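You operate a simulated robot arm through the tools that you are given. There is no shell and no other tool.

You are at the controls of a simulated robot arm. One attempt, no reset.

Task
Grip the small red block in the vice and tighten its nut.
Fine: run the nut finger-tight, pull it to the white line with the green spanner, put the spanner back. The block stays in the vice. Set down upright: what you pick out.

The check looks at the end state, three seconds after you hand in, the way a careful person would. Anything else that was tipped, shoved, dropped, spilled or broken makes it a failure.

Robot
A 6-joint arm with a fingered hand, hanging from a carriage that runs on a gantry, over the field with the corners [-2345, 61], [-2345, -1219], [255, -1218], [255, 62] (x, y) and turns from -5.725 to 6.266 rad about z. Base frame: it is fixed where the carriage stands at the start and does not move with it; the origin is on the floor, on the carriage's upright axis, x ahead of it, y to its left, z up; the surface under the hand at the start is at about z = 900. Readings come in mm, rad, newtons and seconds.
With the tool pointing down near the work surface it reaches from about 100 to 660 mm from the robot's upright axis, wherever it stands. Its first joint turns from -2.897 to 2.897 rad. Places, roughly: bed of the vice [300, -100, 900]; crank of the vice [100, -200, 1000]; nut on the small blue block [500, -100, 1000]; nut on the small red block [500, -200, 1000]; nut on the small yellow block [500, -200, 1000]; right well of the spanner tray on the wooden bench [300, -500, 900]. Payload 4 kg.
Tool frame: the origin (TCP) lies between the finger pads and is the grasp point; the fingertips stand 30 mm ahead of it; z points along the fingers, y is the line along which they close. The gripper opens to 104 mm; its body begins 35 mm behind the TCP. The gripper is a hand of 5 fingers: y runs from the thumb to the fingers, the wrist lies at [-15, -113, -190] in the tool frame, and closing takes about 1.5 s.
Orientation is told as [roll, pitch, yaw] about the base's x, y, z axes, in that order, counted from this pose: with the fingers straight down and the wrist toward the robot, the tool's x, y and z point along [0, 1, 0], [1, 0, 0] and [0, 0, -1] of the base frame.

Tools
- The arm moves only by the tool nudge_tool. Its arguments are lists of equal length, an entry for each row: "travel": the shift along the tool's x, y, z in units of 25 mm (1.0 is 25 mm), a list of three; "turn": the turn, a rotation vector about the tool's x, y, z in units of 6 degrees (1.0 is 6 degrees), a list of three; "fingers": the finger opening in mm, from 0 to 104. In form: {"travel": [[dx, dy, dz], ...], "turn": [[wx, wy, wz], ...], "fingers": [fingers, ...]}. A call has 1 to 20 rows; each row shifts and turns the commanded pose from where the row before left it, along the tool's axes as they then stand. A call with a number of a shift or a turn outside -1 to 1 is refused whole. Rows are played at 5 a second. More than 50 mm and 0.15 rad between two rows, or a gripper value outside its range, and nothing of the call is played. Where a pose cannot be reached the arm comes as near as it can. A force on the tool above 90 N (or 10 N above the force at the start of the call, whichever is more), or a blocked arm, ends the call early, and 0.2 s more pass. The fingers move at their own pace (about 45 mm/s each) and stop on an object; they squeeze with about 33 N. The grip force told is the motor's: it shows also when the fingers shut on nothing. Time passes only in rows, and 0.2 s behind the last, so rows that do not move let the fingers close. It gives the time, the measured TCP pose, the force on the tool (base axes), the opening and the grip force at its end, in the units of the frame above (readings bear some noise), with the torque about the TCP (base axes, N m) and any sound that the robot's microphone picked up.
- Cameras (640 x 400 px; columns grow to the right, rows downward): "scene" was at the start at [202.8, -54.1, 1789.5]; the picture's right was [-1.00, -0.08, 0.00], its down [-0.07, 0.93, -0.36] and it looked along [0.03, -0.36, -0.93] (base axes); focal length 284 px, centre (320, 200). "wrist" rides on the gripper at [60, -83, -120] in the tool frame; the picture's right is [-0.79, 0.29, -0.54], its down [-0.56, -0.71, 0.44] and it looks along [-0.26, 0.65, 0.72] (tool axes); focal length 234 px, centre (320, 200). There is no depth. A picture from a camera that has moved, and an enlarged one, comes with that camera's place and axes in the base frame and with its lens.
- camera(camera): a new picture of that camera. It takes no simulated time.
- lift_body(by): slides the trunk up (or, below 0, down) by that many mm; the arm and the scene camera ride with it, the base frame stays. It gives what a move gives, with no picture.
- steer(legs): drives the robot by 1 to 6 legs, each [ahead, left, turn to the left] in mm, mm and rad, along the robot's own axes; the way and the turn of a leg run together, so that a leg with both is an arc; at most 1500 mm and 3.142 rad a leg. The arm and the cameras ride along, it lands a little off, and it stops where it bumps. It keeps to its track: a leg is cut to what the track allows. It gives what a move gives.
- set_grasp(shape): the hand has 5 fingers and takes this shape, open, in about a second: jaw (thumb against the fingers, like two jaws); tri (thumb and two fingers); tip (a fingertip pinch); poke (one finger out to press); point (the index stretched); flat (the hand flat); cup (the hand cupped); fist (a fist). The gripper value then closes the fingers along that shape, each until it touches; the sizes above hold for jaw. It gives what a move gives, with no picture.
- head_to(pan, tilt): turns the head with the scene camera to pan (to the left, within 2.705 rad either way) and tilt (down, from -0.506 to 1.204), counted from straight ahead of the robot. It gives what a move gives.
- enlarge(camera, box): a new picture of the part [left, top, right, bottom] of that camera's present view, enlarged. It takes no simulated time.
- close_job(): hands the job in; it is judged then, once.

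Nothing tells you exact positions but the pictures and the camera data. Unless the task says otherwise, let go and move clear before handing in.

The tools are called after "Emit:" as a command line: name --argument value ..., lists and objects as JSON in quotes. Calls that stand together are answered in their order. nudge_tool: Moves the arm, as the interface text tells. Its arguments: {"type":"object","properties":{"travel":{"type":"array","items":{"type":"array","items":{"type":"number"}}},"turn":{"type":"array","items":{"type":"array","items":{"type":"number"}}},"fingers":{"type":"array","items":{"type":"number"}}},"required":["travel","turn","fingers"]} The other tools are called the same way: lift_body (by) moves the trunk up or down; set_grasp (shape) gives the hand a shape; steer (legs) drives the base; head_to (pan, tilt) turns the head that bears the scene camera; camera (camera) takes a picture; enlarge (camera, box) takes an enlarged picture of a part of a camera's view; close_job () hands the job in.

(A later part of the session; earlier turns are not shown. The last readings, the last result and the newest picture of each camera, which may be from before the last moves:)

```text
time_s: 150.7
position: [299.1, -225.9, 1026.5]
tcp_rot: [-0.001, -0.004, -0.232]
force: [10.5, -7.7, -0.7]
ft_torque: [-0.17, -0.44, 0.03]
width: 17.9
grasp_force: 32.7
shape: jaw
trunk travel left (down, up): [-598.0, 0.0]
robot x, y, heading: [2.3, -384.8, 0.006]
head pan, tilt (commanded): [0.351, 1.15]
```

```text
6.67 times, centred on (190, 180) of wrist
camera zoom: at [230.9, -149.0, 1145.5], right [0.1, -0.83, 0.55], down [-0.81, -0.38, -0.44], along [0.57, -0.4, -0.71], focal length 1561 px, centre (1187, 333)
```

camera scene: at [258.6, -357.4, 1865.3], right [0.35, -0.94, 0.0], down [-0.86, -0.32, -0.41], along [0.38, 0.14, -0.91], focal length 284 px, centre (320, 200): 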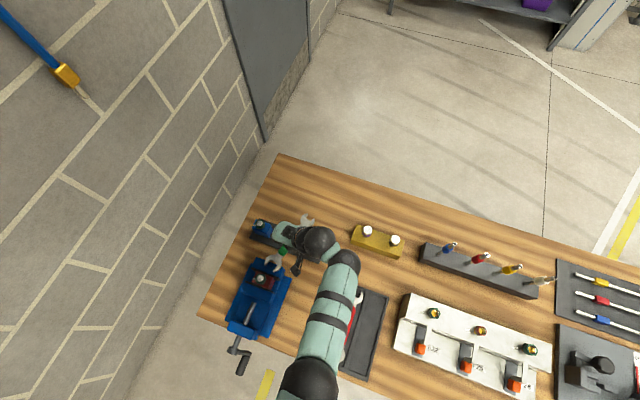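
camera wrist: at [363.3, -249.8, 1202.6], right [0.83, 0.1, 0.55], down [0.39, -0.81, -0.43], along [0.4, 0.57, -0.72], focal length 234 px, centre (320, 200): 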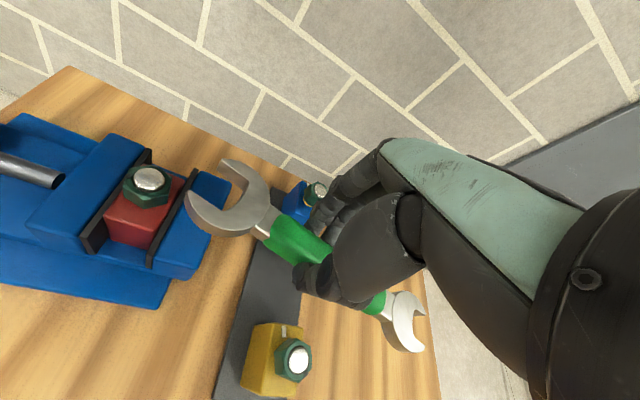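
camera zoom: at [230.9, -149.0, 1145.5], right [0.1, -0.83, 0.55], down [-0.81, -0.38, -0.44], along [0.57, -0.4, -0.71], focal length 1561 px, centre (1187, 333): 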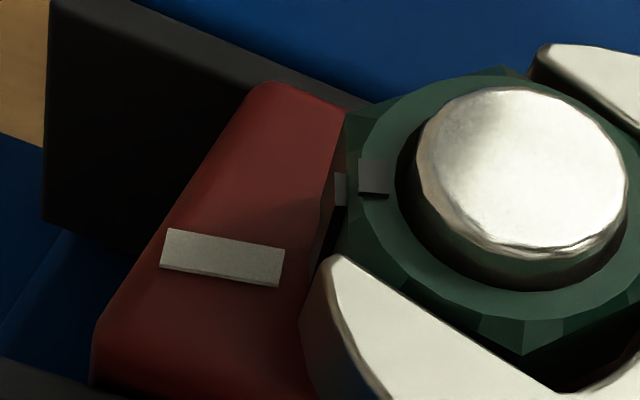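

The stripe is about 6° short of the line by the scene camera, which is the more reliable view here. One more small step.

Emit:
nudge_tool --travel '[[0.037, -0.28, 0], [0, 0, 0]]' --turn '[[0, 0, 0.83], [0, 0, 0]]' --fingers '[8, 8]'

Emit:
enlarge --camera "scene" --box '[252, 272, 268, 288]'

Emit:
enlarge --camera "wrist" --box '[160, 150, 220, 210]'

```text
time_s: 151.3
position: [291.7, -223.9, 1026.7]
tcp_rot: [-0.002, -0.006, -0.319]
force: [7.4, -10.8, 1.3]
ft_torque: [-0.29, -0.38, -0.1]
width: 18.0
grasp_force: 33.1
shape: jaw
trunk travel left (down, up): [-598.0, 0.0]
robot x, y, heading: [-0.6, -380.9, 0.001]
head pan, tilt (commanded): [0.351, 1.15]
```

```text
16.00 times, centred on (260, 280) of scene
camera zoom: at [259.1, -358.0, 1865.7], right [0.35, -0.94, 0.0], down [-0.86, -0.32, -0.41], along [0.38, 0.14, -0.91], focal length 4549 px, centre (1280, -1080)
```

zoom: 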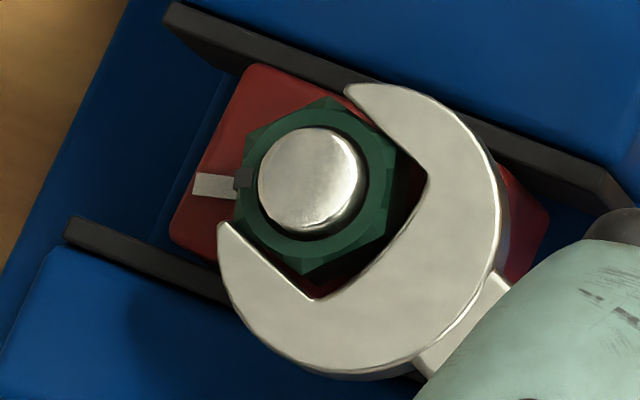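

```text
6.67 times, centred on (190, 180) of wrist
camera zoom: at [230.7, -140.9, 1145.3], right [0.03, -0.84, 0.55], down [-0.84, -0.31, -0.44], along [0.54, -0.45, -0.71], focal length 1561 px, centre (1187, 333)
```

zoom: 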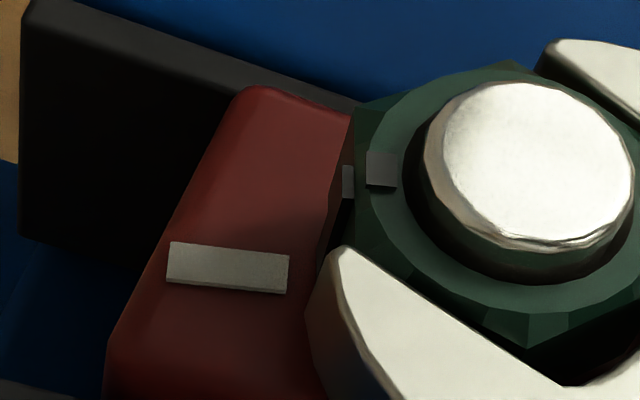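

Emit:
nudge_tool --travel '[[0.022, -0.17, 0], [0, 0, 0]]' --turn '[[0, 0, 0.5], [0, 0, 0]]' --fingers '[8, 8]'

Emit:
enlarge --camera "scene" --box '[252, 272, 268, 288]'

```text
time_s: 151.9
position: [288.0, -222.2, 1027.1]
tcp_rot: [-0.001, -0.006, -0.371]
force: [6.7, -12.1, 0.6]
ft_torque: [-0.3, -0.35, -0.07]
width: 17.9
grasp_force: 33.2
shape: jaw
trunk travel left (down, up): [-598.0, 0.0]
robot x, y, heading: [3.9, -383.2, 0.005]
head pan, tilt (commanded): [0.351, 1.15]
```

```text
16.00 times, centred on (260, 280) of scene
camera zoom: at [259.0, -358.0, 1865.6], right [0.35, -0.94, 0.0], down [-0.86, -0.32, -0.41], along [0.38, 0.14, -0.91], focal length 4549 px, centre (1280, -1080)
```

zoom: 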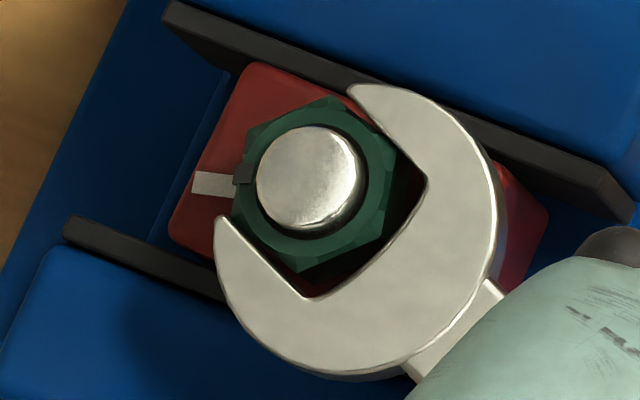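

The stripe now points at the white line within about 1°. I'll back the spanner off 3° within its play and then draw it straight off the nut.

Emit:
nudge_tool --travel '[[-0.007, 0.17, 0], [0, 0, 0]]' --turn '[[0, 0, -0.5], [0, 0, 0]]' --fingers '[8, 8]'

Emit:
enlarge --camera "scene" --box '[252, 272, 268, 288]'

```text
time_s: 152.5
position: [291.6, -220.5, 1026.9]
tcp_rot: [0.002, -0.001, -0.312]
force: [0.1, 0.1, -1.3]
ft_torque: [0.03, -0.03, 0.06]
width: 17.7
grasp_force: 32.6
shape: jaw
trunk travel left (down, up): [-598.0, 0.0]
robot x, y, heading: [6.6, -380.7, 0.005]
head pan, tilt (commanded): [0.351, 1.15]
```

```text
16.00 times, centred on (260, 280) of scene
camera zoom: at [258.5, -357.0, 1865.3], right [0.35, -0.94, 0.0], down [-0.86, -0.32, -0.41], along [0.38, 0.14, -0.91], focal length 4549 px, centre (1280, -1080)
```

zoom: 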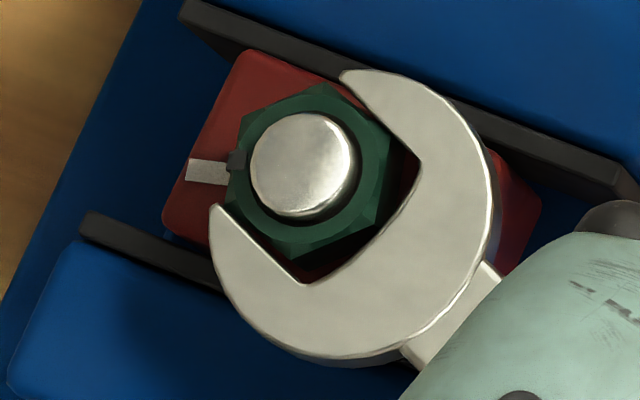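

The forces are gone, and stripe and line coincide. Withdrawing the spanner along its slot.

Emit:
nudge_tool --travel '[[-0.3, -0.011, 0], [-0.3, -0.011, 0], [-0.4, -0.015, 0], [-0.4, -0.015, 0], [-0.4, -0.015, 0]]' --turn '[[0, 0, 0], [0, 0, 0], [0, 0, 0], [0, 0, 0], [0, 0, 0]]' --fingers '[8, 8, 8, 8, 8]'

Emit:
enlarge --camera "scene" --box '[252, 272, 268, 288]'

Emit:
camera --camera "wrist"

```text
time_s: 153.7
position: [277.9, -259.1, 1028.2]
tcp_rot: [0.005, -0.005, -0.314]
force: [17.3, 14.1, -5.8]
ft_torque: [0.55, -0.32, 0.32]
width: 18.6
grasp_force: 32.6
shape: jaw
trunk travel left (down, up): [-598.0, 0.0]
robot x, y, heading: [6.4, -379.5, 0.005]
head pan, tilt (commanded): [0.351, 1.15]
```

```text
16.00 times, centred on (260, 280) of scene
camera zoom: at [259.7, -355.9, 1866.0], right [0.35, -0.94, 0.0], down [-0.85, -0.32, -0.41], along [0.39, 0.14, -0.91], focal length 4549 px, centre (1280, -1080)
```

zoom: 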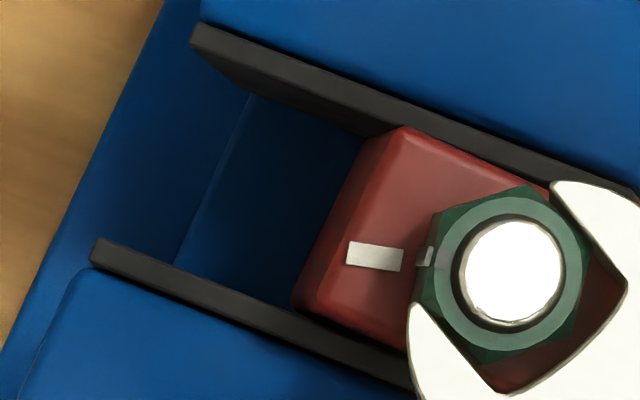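

```text
taken
camera wrist: at [216.4, -176.7, 1147.5], right [0.03, -0.84, 0.54], down [-0.84, -0.31, -0.44], along [0.54, -0.44, -0.72], focal length 234 px, centre (320, 200)
```

wrist: 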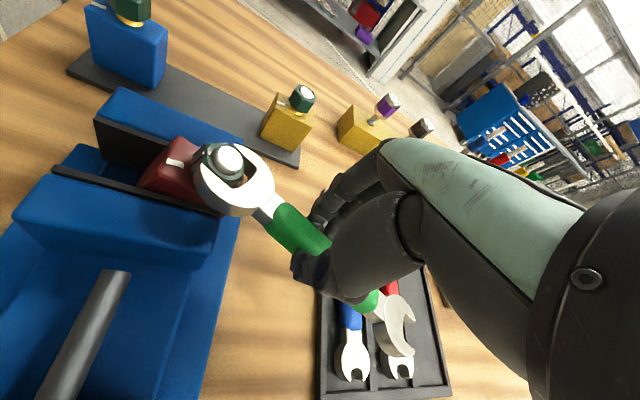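

Pulling off dragged the block along the jaws: the nut was still bound in the slot. I'm stopping here to look closely before correcting.

Emit:
enlarge --camera "wrist" --box '[90, 100, 290, 240]'

Emit:
enlarge --camera "scene" --box '[240, 255, 300, 305]'

```text
2.86 times, centred on (190, 170) of wrist
camera zoom: at [216.4, -176.7, 1147.5], right [0.03, -0.84, 0.54], down [-0.84, -0.31, -0.44], along [0.54, -0.44, -0.72], focal length 669 px, centre (691, 286)
```

zoom: 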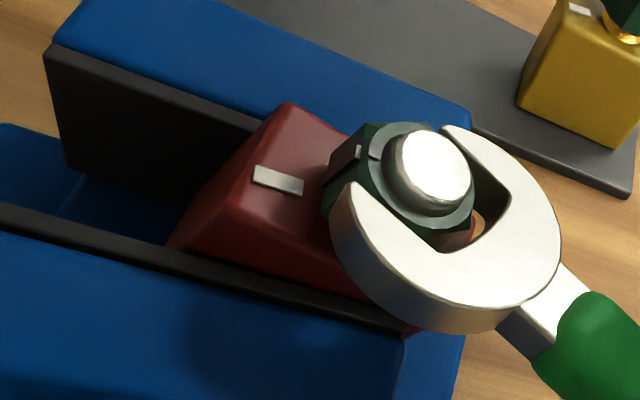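

```text
8.00 times, centred on (270, 280) of scene
camera zoom: at [259.7, -355.9, 1866.0], right [0.35, -0.94, 0.0], down [-0.85, -0.32, -0.41], along [0.39, 0.14, -0.91], focal length 2275 px, centre (720, -440)
```

zoom: 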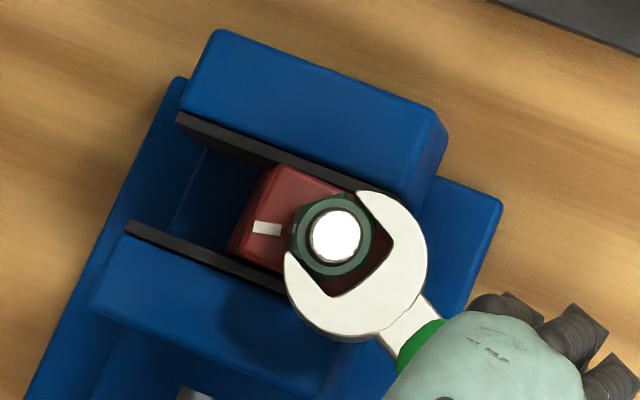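

The block was also tipped toward -y by the pull. I'll reverse along the same path in small steps to stand it upright again before taking the spanner off a different way (straight up).

Emit:
nudge_tool --travel '[[0.25, 0, 0], [0.25, 0, 0], [0, 0, 0]]' --turn '[[0, 0, 0], [0, 0, 0], [0, 0, 0]]' --fingers '[8, 8, 8]'

Emit:
enlarge --camera "wrist" --box '[90, 100, 290, 240]'

Emit:
enlarge --camera "scene" --box '[240, 255, 300, 305]'

```text
time_s: 154.5
position: [279.5, -252.8, 1025.5]
tcp_rot: [-0.001, 0.0, -0.315]
force: [0.9, -1.3, -0.5]
ft_torque: [0.07, -0.06, 0.01]
width: 18.8
grasp_force: 32.9
shape: jaw
trunk travel left (down, up): [-598.0, 0.0]
robot x, y, heading: [4.6, -380.8, 0.002]
head pan, tilt (commanded): [0.351, 1.15]
```

```text
2.86 times, centred on (190, 170) of wrist
camera zoom: at [218.0, -169.7, 1144.6], right [0.03, -0.84, 0.54], down [-0.84, -0.31, -0.44], along [0.54, -0.45, -0.72], focal length 669 px, centre (691, 286)
```

zoom: 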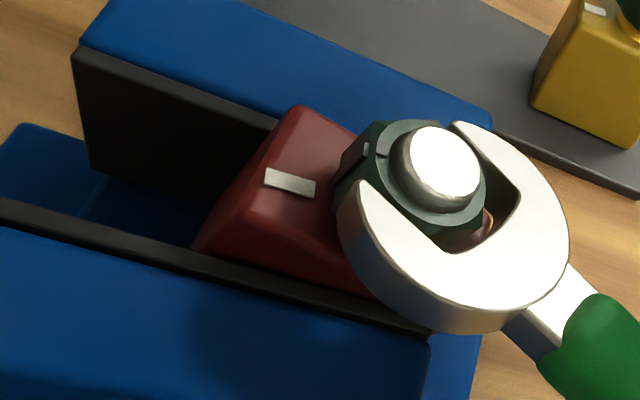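

```text
8.00 times, centred on (270, 280) of scene
camera zoom: at [258.5, -357.5, 1865.4], right [0.35, -0.94, 0.0], down [-0.86, -0.32, -0.41], along [0.38, 0.14, -0.91], focal length 2275 px, centre (720, -440)
```

zoom: 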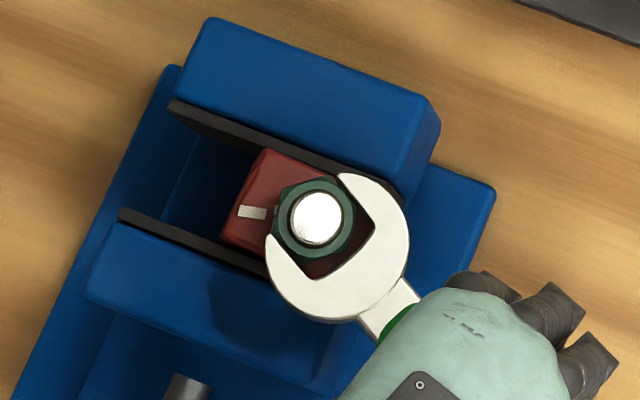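

Emit:
nudge_tool --travel '[[0.3, 0, 0], [0.19, -0.062, 0], [0.19, -0.062, 0], [0, 0, 0]]' --turn '[[0, 0, 0], [0, 0, 0], [0, 0, 0], [0, 0, 0]]' --fingers '[8, 8, 8, 8]'

Emit:
enlarge --camera "wrist" --box '[90, 100, 290, 240]'

Emit:
enlarge --camera "scene" --box '[240, 255, 300, 305]'

```text
time_s: 155.5
position: [282.0, -234.9, 1026.9]
tcp_rot: [-0.002, -0.003, -0.315]
force: [-0.3, -1.8, -1.2]
ft_torque: [-0.16, -0.16, -0.05]
width: 18.6
grasp_force: 32.9
shape: jaw
trunk travel left (down, up): [-598.0, 0.0]
robot x, y, heading: [8.4, -381.4, 0.002]
head pan, tilt (commanded): [0.351, 1.15]
```

```text
2.86 times, centred on (190, 170) of wrist
camera zoom: at [220.3, -152.5, 1145.3], right [0.03, -0.84, 0.54], down [-0.84, -0.31, -0.44], along [0.54, -0.45, -0.72], focal length 669 px, centre (691, 286)
```

zoom: 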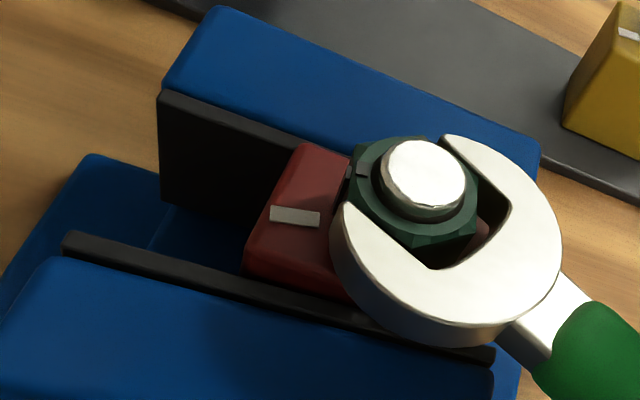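

```text
8.00 times, centred on (270, 280) of scene
camera zoom: at [258.6, -357.5, 1865.4], right [0.35, -0.94, 0.0], down [-0.86, -0.32, -0.41], along [0.38, 0.14, -0.91], focal length 2275 px, centre (720, -440)
```

zoom: 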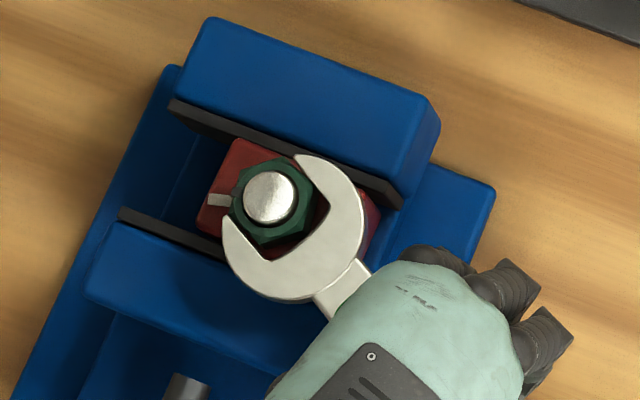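

The block came back up and slid to about y=-160. Let me check how upright it is.

Emit:
enlarge --camera "wrist" --box '[150, 140, 220, 210]'

Emit:
enlarge --camera "scene" --box '[254, 270, 276, 292]'

```text
5.71 times, centred on (185, 175) of wrist
camera zoom: at [220.3, -152.5, 1145.3], right [0.03, -0.84, 0.54], down [-0.84, -0.31, -0.44], along [0.54, -0.45, -0.72], focal length 1338 px, centre (1091, 343)
```

zoom: 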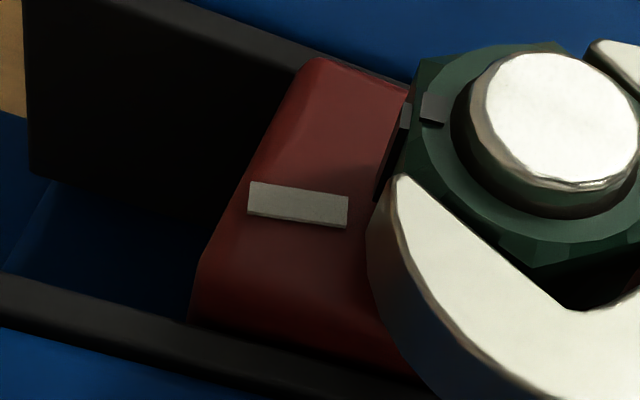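

```text
16.00 times, centred on (265, 281) of scene
camera zoom: at [258.6, -357.5, 1865.4], right [0.35, -0.94, 0.0], down [-0.86, -0.32, -0.41], along [0.38, 0.14, -0.91], focal length 4549 px, centre (1200, -1096)
```

zoom: 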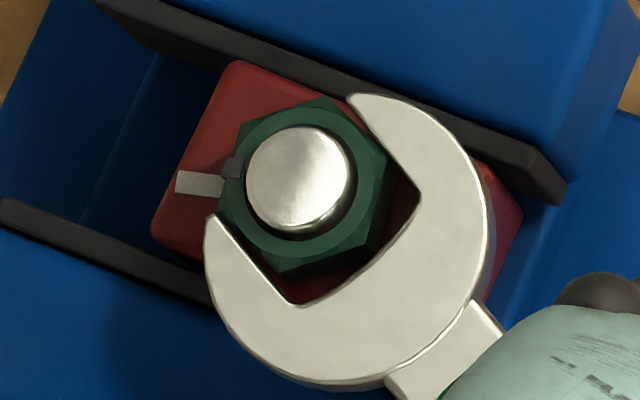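

Nearly upright, but the nut crept a few degrees past the line while it was bound. I'll turn the spanner counter-clockwise about the nut to free the bind.

Emit:
nudge_tool --travel '[[-0.016, 0.118, 0], [-0.016, 0.118, 0], [0, 0, 0]]' --turn '[[0, 0, -0.333], [0, 0, -0.333], [0, 0, 0]]' --fingers '[8, 8, 8]'

Emit:
enlarge --camera "wrist" --box '[130, 130, 270, 230]'

Emit:
enlarge --camera "scene" --box '[254, 270, 276, 292]'

```text
time_s: 156.3
position: [287.2, -237.6, 1025.4]
tcp_rot: [0.001, -0.002, -0.246]
force: [-0.3, 0.1, -3.6]
ft_torque: [-0.01, -0.02, 0.04]
width: 18.3
grasp_force: 32.7
shape: jaw
trunk travel left (down, up): [-598.0, 0.0]
robot x, y, heading: [4.4, -382.2, 0.001]
head pan, tilt (commanded): [0.351, 1.15]
```

```text
4.00 times, centred on (200, 180) of wrist
camera zoom: at [219.8, -158.9, 1145.5], right [0.09, -0.83, 0.54], down [-0.82, -0.37, -0.44], along [0.57, -0.41, -0.72], focal length 937 px, centre (800, 280)
```

zoom: 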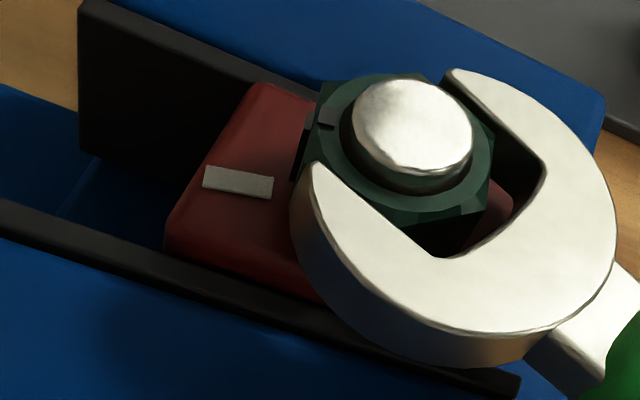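

```text
16.00 times, centred on (265, 281) of scene
camera zoom: at [258.5, -357.3, 1865.3], right [0.35, -0.94, 0.0], down [-0.86, -0.32, -0.41], along [0.38, 0.14, -0.91], focal length 4549 px, centre (1200, -1096)
```

zoom: 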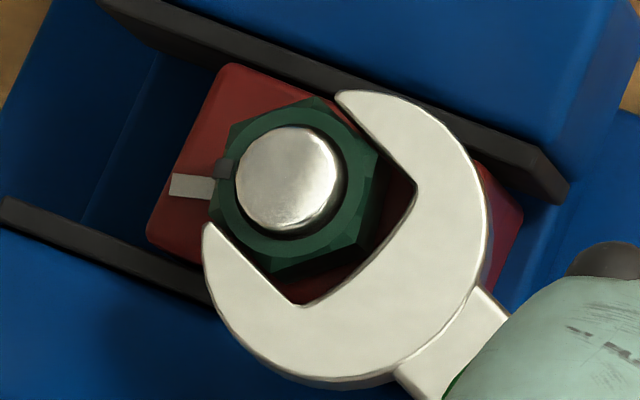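

The bind is free and the block upright. The nut sits about 5° past the line, so I'll ease it back a touch counter-clockwise through the play.

Emit:
nudge_tool --travel '[[-0.035, 0.27, 0], [-0.035, 0.27, 0], [0, 0, 0]]' --turn '[[0, 0, -0.75], [0, 0, -0.75], [0, 0, 0]]' --fingers '[8, 8, 8]'

Emit:
enlarge --camera "wrist" --box '[130, 130, 270, 230]'

Emit:
enlarge --camera "scene" --box '[254, 270, 276, 292]'

```text
time_s: 157.1
position: [301.5, -242.3, 1027.1]
tcp_rot: [-0.001, -0.002, -0.09]
force: [-1.7, -0.4, -3.2]
ft_torque: [0.03, 0.01, 0.08]
width: 18.5
grasp_force: 32.6
shape: jaw
trunk travel left (down, up): [-598.0, 0.0]
robot x, y, heading: [1.8, -379.7, 0.002]
head pan, tilt (commanded): [0.351, 1.15]
```

```text
4.00 times, centred on (200, 180) of wrist
camera zoom: at [221.5, -174.9, 1145.7], right [0.22, -0.81, 0.54], down [-0.75, -0.49, -0.44], along [0.62, -0.31, -0.72], focal length 937 px, centre (800, 280)
```

zoom: 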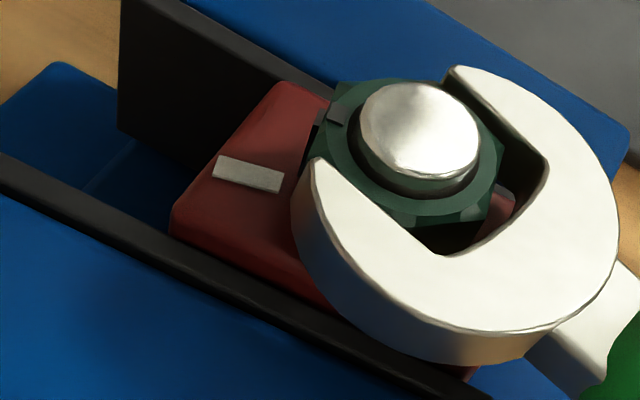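

```text
16.00 times, centred on (265, 281) of scene
camera zoom: at [258.5, -357.4, 1865.3], right [0.35, -0.94, 0.0], down [-0.86, -0.32, -0.41], along [0.38, 0.14, -0.91], focal length 4549 px, centre (1200, -1096)
```

zoom: 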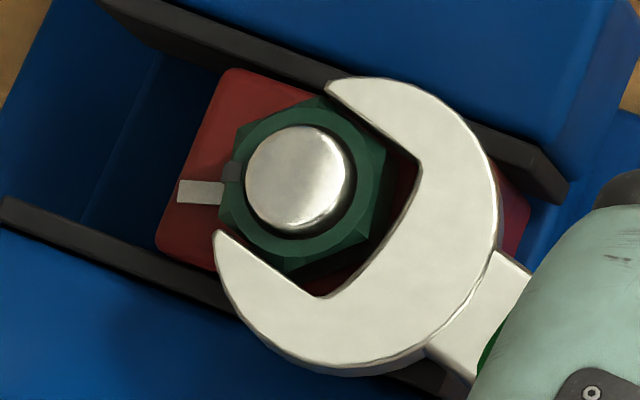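

Emit:
nudge_tool --travel '[[-0.02, 0.148, 0], [-0.02, 0.148, 0], [0, 0, 0]]' --turn '[[0, 0, -0.417], [0, 0, -0.417], [0, 0, 0]]' --fingers '[8, 8, 8]'

Emit:
enlarge --camera "wrist" --box '[130, 130, 270, 230]'

Emit:
enlarge --camera "scene" --box '[254, 270, 276, 292]'

```text
time_s: 157.9
position: [305.7, -243.8, 1026.3]
tcp_rot: [-0.001, -0.001, -0.001]
force: [-6.2, -0.7, 0.3]
ft_torque: [0.0, 0.05, -0.06]
width: 18.7
grasp_force: 33.1
shape: jaw
trunk travel left (down, up): [-598.0, 0.0]
robot x, y, heading: [4.4, -378.6, 0.006]
head pan, tilt (commanded): [0.351, 1.15]
```

```text
4.00 times, centred on (200, 180) of wrist
camera zoom: at [222.4, -183.2, 1145.0], right [0.29, -0.79, 0.54], down [-0.71, -0.56, -0.44], along [0.65, -0.26, -0.72], focal length 937 px, centre (800, 280)
```

zoom: 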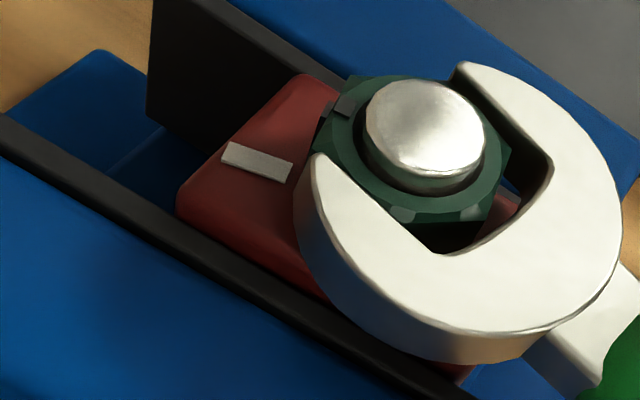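

```text
16.00 times, centred on (265, 281) of scene
camera zoom: at [258.2, -357.4, 1865.2], right [0.35, -0.94, 0.0], down [-0.86, -0.32, -0.41], along [0.38, 0.14, -0.91], focal length 4549 px, centre (1200, -1096)
```

zoom: 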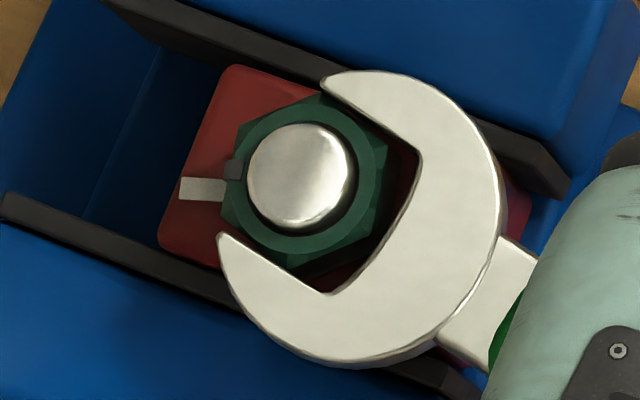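

Emit:
nudge_tool --travel '[[-0.02, 0.148, 0], [-0.02, 0.148, 0], [0, 0, 0]]' --turn '[[0, 0, -0.417], [0, 0, -0.417], [0, 0, 0]]' --fingers '[8, 8, 8]'

Emit:
enlarge --camera "wrist" --box '[130, 130, 270, 230]'

Emit:
enlarge --camera "scene" --box '[254, 270, 276, 292]'

```text
time_s: 158.7
position: [312.0, -245.4, 1026.7]
tcp_rot: [-0.002, -0.001, 0.087]
force: [-11.8, 1.2, 0.7]
ft_torque: [0.07, 0.29, 0.0]
width: 18.6
grasp_force: 33.1
shape: jaw
trunk travel left (down, up): [-598.0, 0.0]
robot x, y, heading: [-1.2, -384.6, 0.003]
head pan, tilt (commanded): [0.351, 1.15]
```

```text
4.00 times, centred on (200, 180) of wrist
camera zoom: at [223.8, -191.7, 1145.4], right [0.36, -0.76, 0.54], down [-0.65, -0.62, -0.44], along [0.67, -0.2, -0.72], focal length 937 px, centre (800, 280)
```

zoom: 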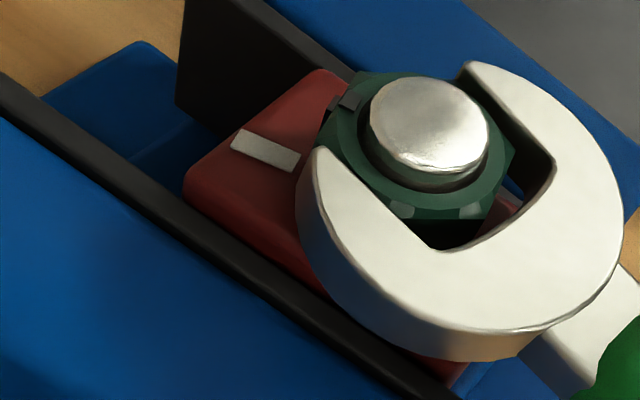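

```text
16.00 times, centred on (265, 281) of scene
camera zoom: at [258.0, -357.3, 1865.0], right [0.35, -0.94, 0.0], down [-0.86, -0.32, -0.41], along [0.38, 0.14, -0.91], focal length 4549 px, centre (1200, -1096)
```

zoom: 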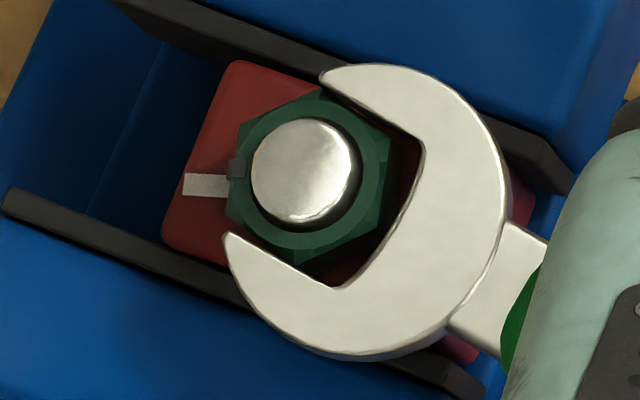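

Emit:
nudge_tool --travel '[[-0.015, 0.12, 0], [-0.015, 0.12, 0], [0, 0, 0]]' --turn '[[0, 0, -0.34], [0, 0, -0.34], [0, 0, 0]]' --fingers '[8, 8, 8]'

Emit:
enlarge --camera "scene" --box '[254, 270, 276, 292]'

Emit:
enlarge --camera "wrist" --box '[150, 140, 220, 210]'

```text
time_s: 159.5
position: [319.2, -243.9, 1027.6]
tcp_rot: [-0.001, 0.0, 0.158]
force: [-11.2, 0.9, -1.6]
ft_torque: [0.04, 0.27, 0.03]
width: 18.9
grasp_force: 33.5
shape: jaw
trunk travel left (down, up): [-598.0, 0.0]
robot x, y, heading: [3.1, -381.0, 0.005]
head pan, tilt (commanded): [0.351, 1.15]
```

```text
16.00 times, centred on (265, 281) of scene
camera zoom: at [258.0, -357.3, 1865.0], right [0.35, -0.94, 0.0], down [-0.86, -0.32, -0.41], along [0.38, 0.14, -0.91], focal length 4549 px, centre (1200, -1096)
```

zoom: 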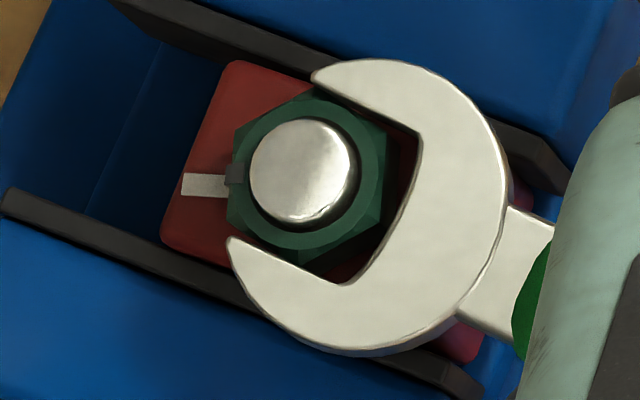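

```text
5.71 times, centred on (185, 175) of wrist
camera zoom: at [226.5, -198.5, 1145.4], right [0.41, -0.73, 0.54], down [-0.61, -0.66, -0.44], along [0.68, -0.15, -0.72], focal length 1338 px, centre (1091, 343)
```

zoom: 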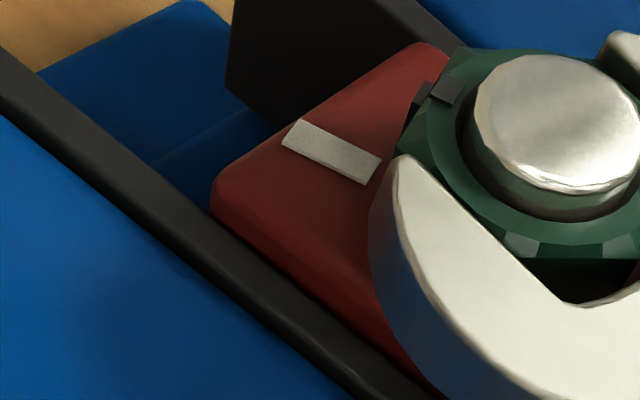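

The stripe is back on the line. I'll centre the spanner in its play (8° clockwise) and then lift it straight up off the nut.

Emit:
nudge_tool --travel '[[0.057, -0.231, 0], [0.057, -0.231, 0], [0, 0, 0]]' --turn '[[0, 0, 0.667], [0, 0, 0.667], [0, 0, 0]]' --fingers '[8, 8, 8]'

Emit:
enlarge --camera "scene" --box '[254, 270, 276, 292]'

Emit:
enlarge --camera "wrist" --box '[130, 130, 270, 230]'

```text
time_s: 160.3
position: [309.2, -243.6, 1027.8]
tcp_rot: [-0.001, -0.003, 0.015]
force: [0.1, 0.6, -2.8]
ft_torque: [0.01, 0.0, 0.01]
width: 18.6
grasp_force: 32.8
shape: jaw
trunk travel left (down, up): [-598.0, 0.0]
robot x, y, heading: [4.3, -382.3, 0.0]
head pan, tilt (commanded): [0.351, 1.15]
```

```text
16.00 times, centred on (265, 281) of scene
camera zoom: at [258.6, -357.4, 1865.4], right [0.35, -0.94, 0.0], down [-0.86, -0.32, -0.41], along [0.38, 0.14, -0.91], focal length 4549 px, centre (1200, -1096)
```

zoom: 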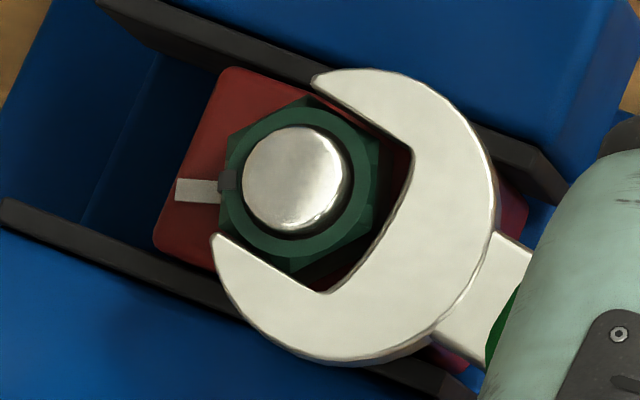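

```text
4.00 times, centred on (200, 180) of wrist
camera zoom: at [224.6, -183.8, 1145.6], right [0.3, -0.78, 0.54], down [-0.69, -0.57, -0.44], along [0.65, -0.25, -0.72], focal length 937 px, centre (800, 280)
```

zoom: 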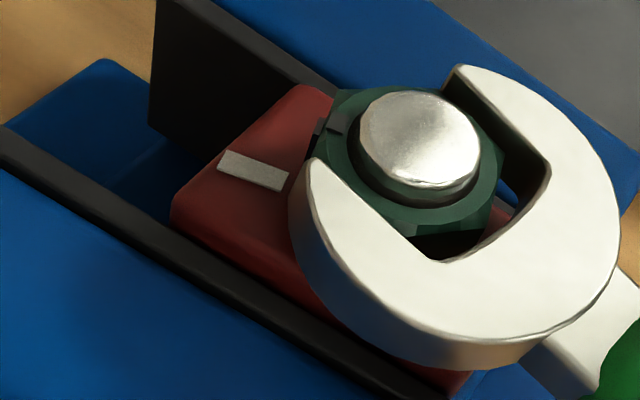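

Forces are zero. Lifting straight up slowly.

Emit:
nudge_tool --travel '[[0, 0, -0.2], [0, 0, -0.2], [0, 0, -0.2], [0, 0, -0.2]]' --turn '[[0, 0, 0], [0, 0, 0], [0, 0, 0], [0, 0, 0]]' --fingers '[8, 8, 8, 8]'

Emit:
enlarge --camera "scene" --box '[254, 270, 276, 292]'

Emit:
enlarge --camera "wrist" --box '[130, 130, 270, 230]'

```text
time_s: 161.3
position: [309.0, -245.1, 1047.0]
tcp_rot: [-0.001, -0.002, 0.016]
force: [0.4, -0.9, -2.6]
ft_torque: [0.02, -0.01, -0.03]
width: 18.8
grasp_force: 32.9
shape: jaw
trunk travel left (down, up): [-598.0, 0.0]
robot x, y, heading: [2.8, -378.1, 0.002]
head pan, tilt (commanded): [0.351, 1.15]
```

```text
16.00 times, centred on (265, 281) of scene
camera zoom: at [258.6, -357.4, 1865.4], right [0.35, -0.94, 0.0], down [-0.86, -0.32, -0.41], along [0.38, 0.14, -0.91], focal length 4549 px, centre (1200, -1096)
```

zoom: 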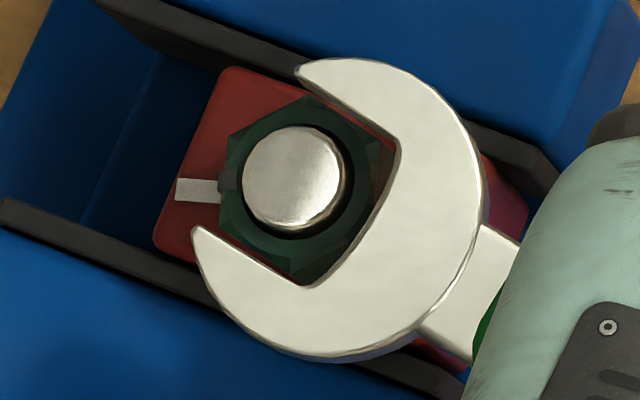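

```text
4.00 times, centred on (200, 180) of wrist
camera zoom: at [223.5, -185.1, 1165.5], right [0.3, -0.78, 0.54], down [-0.69, -0.57, -0.44], along [0.65, -0.25, -0.72], focal length 937 px, centre (800, 280)
```

zoom: 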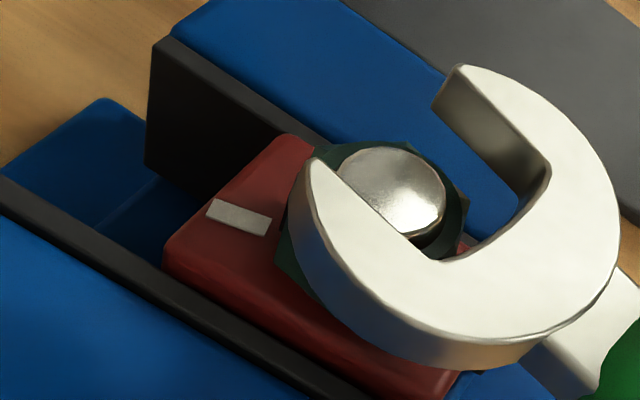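

Emit:
nudge_tool --travel '[[0, 0, -0.5], [0, 0, -0.5], [0, 0, -0.4], [-0.8, 0, 0], [-0.8, 0, 0], [-0.8, 0, 0], [0, 0, 0]]' --turn '[[0, 0, 0], [0, 0, 0], [0, 0, 0], [0, 0, 0], [0, 0, 0], [0, 0, 0], [0, 0, 0]]' --fingers '[8, 8, 8, 8, 8, 8, 8]'

Emit:
enlarge --camera "scene" --box '[254, 270, 276, 292]'

Emit:
camera --camera "scene"

Emit:
camera --camera "wrist"

```text
time_s: 162.9
position: [310.9, -303.1, 1082.2]
tcp_rot: [0.0, -0.002, 0.018]
force: [0.1, 0.3, -2.5]
ft_torque: [0.02, 0.01, 0.03]
width: 19.0
grasp_force: 33.1
shape: jaw
trunk travel left (down, up): [-598.0, 0.0]
robot x, y, heading: [3.9, -381.2, -0.002]
head pan, tilt (commanded): [0.351, 1.15]
```

```text
16.00 times, centred on (265, 281) of scene
camera zoom: at [258.6, -357.3, 1865.4], right [0.35, -0.94, 0.0], down [-0.86, -0.32, -0.41], along [0.38, 0.14, -0.91], focal length 4549 px, centre (1200, -1096)
```

zoom: 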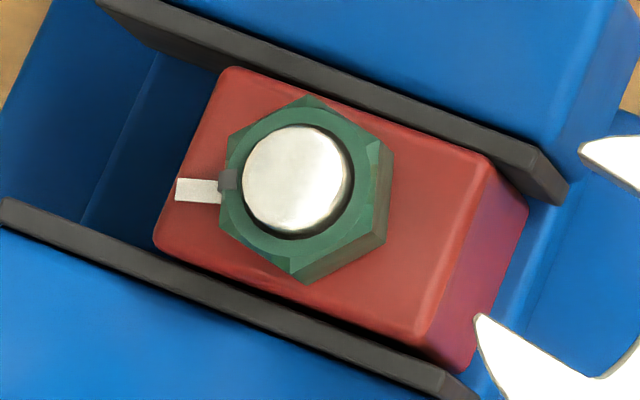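

```text
taken
camera scene: at [258.6, -357.3, 1865.4], right [0.35, -0.94, 0.0], down [-0.86, -0.32, -0.41], along [0.38, 0.14, -0.91], focal length 284 px, centre (320, 200)
```

scene: 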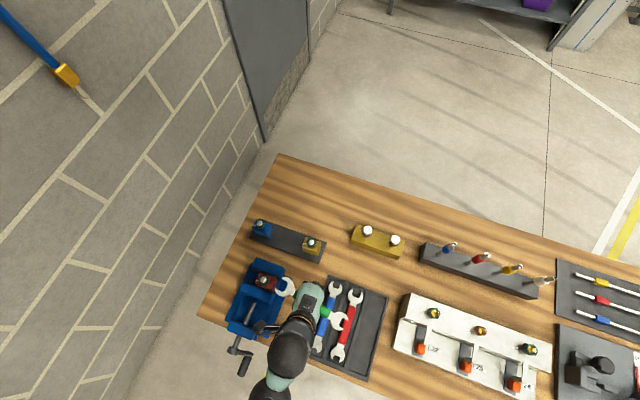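

```text
taken
camera wrist: at [225.0, -244.5, 1200.5], right [0.3, -0.78, 0.54], down [-0.69, -0.57, -0.44], along [0.65, -0.25, -0.72], focal length 234 px, centre (320, 200)
```

wrist: 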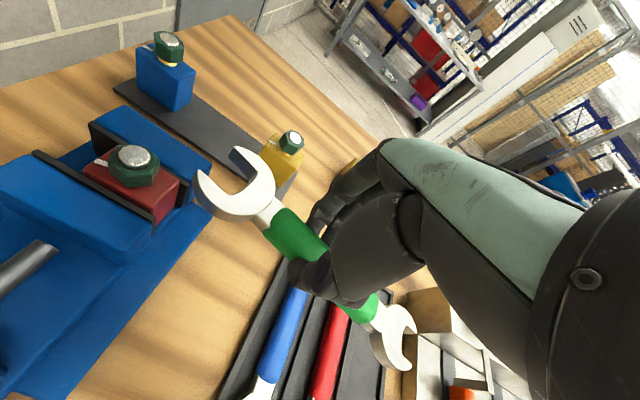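

The spanner is off and the block stands upright with the stripe on its line. Let me check how tightly the jaws hold the block.

Emit:
enlarge --camera "wrist" --box '[80, 110, 220, 250]'

Emit:
enlarge --camera "scene" --box '[240, 262, 290, 302]'

```text
2.86 times, centred on (150, 180) of wrist
camera zoom: at [225.0, -244.5, 1200.5], right [0.3, -0.78, 0.54], down [-0.69, -0.57, -0.44], along [0.65, -0.25, -0.72], focal length 669 px, centre (806, 257)
```

zoom: 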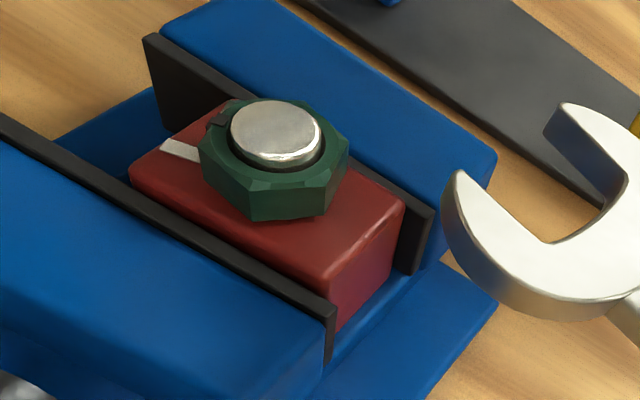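

```text
10.00 times, centred on (265, 282) of scene
camera zoom: at [258.6, -357.3, 1865.4], right [0.35, -0.94, 0.0], down [-0.86, -0.32, -0.41], along [0.38, 0.14, -0.91], focal length 2843 px, centre (870, -620)
```

zoom: 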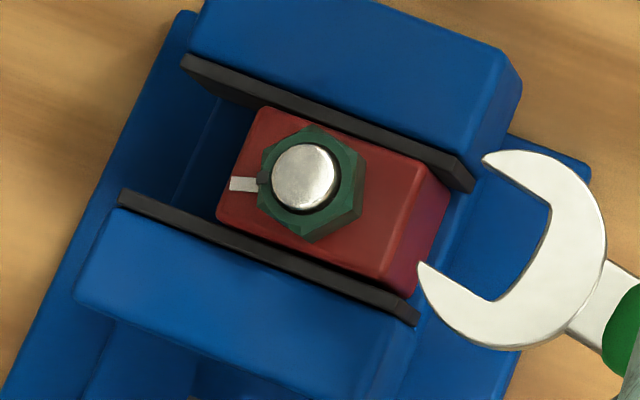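

Emit:
enlarge --camera "wrist" --box '[170, 130, 330, 260]'

Emit:
enlarge --camera "wrist" --box '[330, 270, 450, 380]'

Emit:
enlarge --camera "scene" --box '[265, 265, 345, 345]'

```text
3.08 times, centred on (250, 195) of wrist
camera zoom: at [225.0, -244.5, 1200.5], right [0.3, -0.78, 0.54], down [-0.69, -0.57, -0.44], along [0.65, -0.25, -0.72], focal length 720 px, centre (535, 215)
```

zoom: 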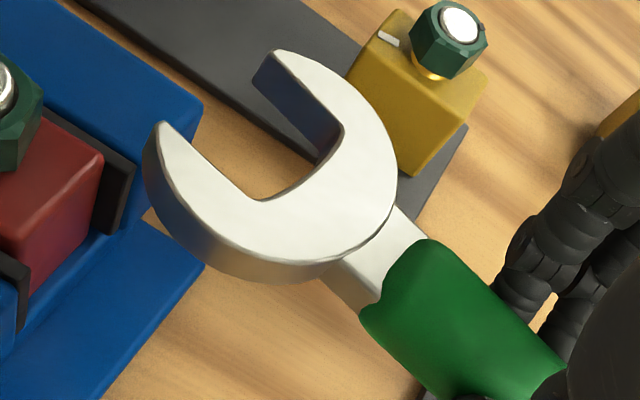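

```text
3.64 times, centred on (390, 325) of wrist
camera zoom: at [225.0, -244.5, 1200.5], right [0.3, -0.78, 0.54], down [-0.69, -0.57, -0.44], along [0.65, -0.25, -0.72], focal length 852 px, centre (66, -254)
```

zoom: 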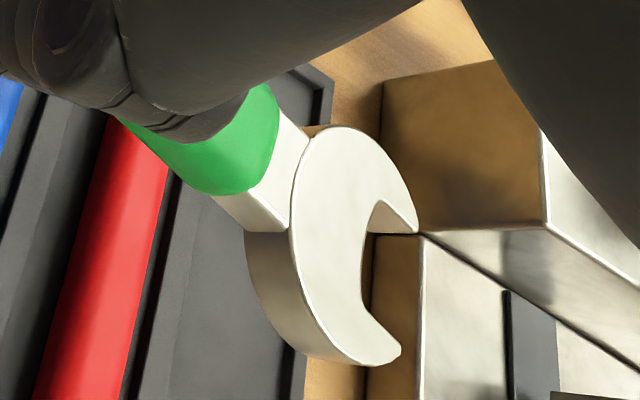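

```text
5.00 times, centred on (305, 305) of scene
camera zoom: at [258.6, -357.3, 1865.4], right [0.35, -0.94, 0.0], down [-0.86, -0.32, -0.41], along [0.38, 0.14, -0.91], focal length 1422 px, centre (395, -325)
```

zoom: 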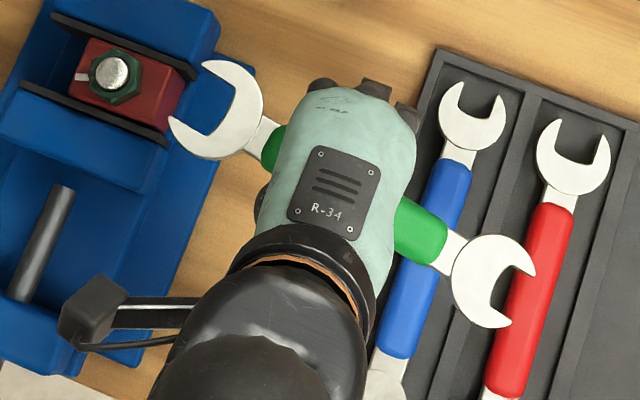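

Emit:
enlarge --camera "scene" --box '[280, 272, 310, 302]'

```text
13.33 times, centred on (295, 287) of scene
camera zoom: at [258.6, -357.3, 1865.4], right [0.35, -0.94, 0.0], down [-0.86, -0.32, -0.41], along [0.38, 0.14, -0.91], focal length 3791 px, centre (653, -960)
```

zoom: 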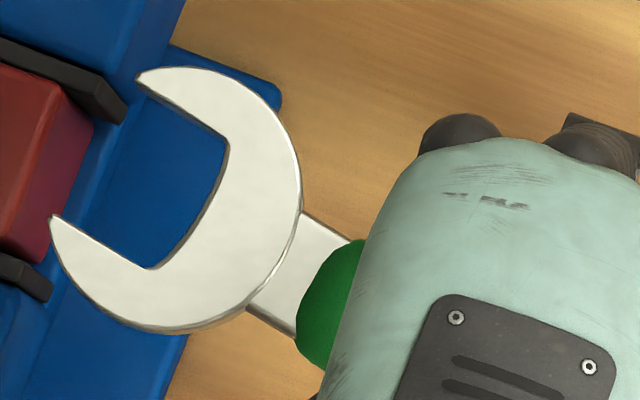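

The spanner has turned about 12° in the fingers and pitched slightly. I'll account for that while returning it: turn the hand to yaw -78° and carry it over its well.

Emit:
nudge_tool --travel '[[0, 0, 0], [0, 0, 0], [0, 0, 0], [0, 0, 0], [0, 0, 0], [0, 0, 0], [0, 0, 0], [0, 0, 0], [0, 0, 0], [0, 0, 0], [0, 0, 0], [0, 0, 0], [0, 0, 0], [0, 0, 0]]' --turn '[[0, 0, 0.941], [0, 0, 0.941], [0, 0, 0.941], [0, 0, 0.941], [0, 0, 0.941], [0, 0, 0.941], [0, 0, 0.941], [0, 0, 0.941], [0, 0, 0.941], [0, 0, 0.941], [0, 0, 0.941], [0, 0, 0.941], [0, 0, 0.941], [0, 0, 0.941]]' --fingers '[8, 8, 8, 8, 8, 8, 8, 8, 8, 8, 8, 8, 8, 8]'

Emit:
nudge_tool --travel '[[-0.216, 0.971, 0], [-0.216, 0.971, 0], [-0.216, 0.971, 0], [-0.216, 0.971, 0], [-0.216, 0.971, 0], [-0.216, 0.971, 0], [-0.216, 0.971, 0], [-0.216, 0.971, 0], [0, 0, 0]]' --turn '[[0, 0, 0], [0, 0, 0], [0, 0, 0], [0, 0, 0], [0, 0, 0], [0, 0, 0], [0, 0, 0], [0, 0, 0], [0, 0, 0]]' --fingers '[8, 8, 8, 8, 8, 8, 8, 8, 8]'

Emit:
camera --camera "wrist"

Emit:
camera --camera "scene"

```text
time_s: 165.9
position: [365.8, -355.2, 973.1]
tcp_rot: [0.001, 0.001, -1.363]
force: [-0.6, -0.3, -2.7]
ft_torque: [0.01, -0.06, 0.02]
width: 18.6
grasp_force: 33.5
shape: jaw
out of reach, approached as far as the arm can: row 5, 6, 7, 8, 9, 10, 11, 12, 13, 14
trunk travel left (down, up): [-598.0, 0.0]
robot x, y, heading: [8.3, -380.5, 0.003]
head pan, tilt (commanded): [0.351, 1.15]
```

```text
time_s: 167.9
position: [362.0, -545.9, 970.8]
tcp_rot: [0.003, 0.006, -1.358]
force: [-14.8, 45.9, 20.3]
ft_torque: [-1.42, -0.54, 0.0]
width: 15.6
grasp_force: 33.0
shape: jaw
trunk travel left (down, up): [-598.0, 0.0]
robot x, y, heading: [5.0, -379.6, 0.002]
head pan, tilt (commanded): [0.351, 1.15]
```

```text
taken
camera wrist: at [403.4, -452.3, 1090.8], right [-0.71, -0.45, 0.54], down [-0.69, 0.58, -0.43], along [-0.11, -0.68, -0.72], focal length 234 px, centre (320, 200)
```

wrist: 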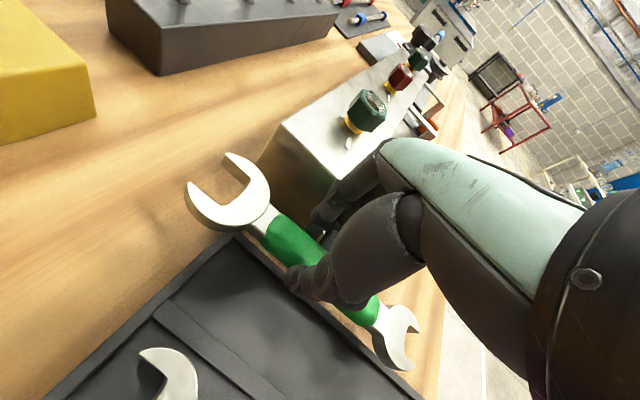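

```text
taken
camera scene: at [257.9, -354.3, 1865.5], right [0.35, -0.94, -0.01], down [-0.86, -0.32, -0.41], along [0.38, 0.15, -0.91], focal length 284 px, centre (320, 200)
```

scene: 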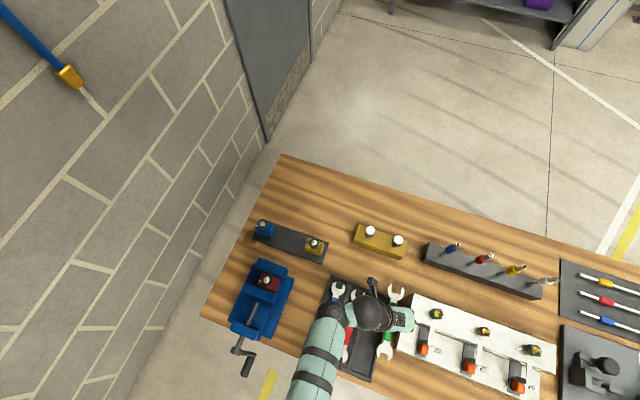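

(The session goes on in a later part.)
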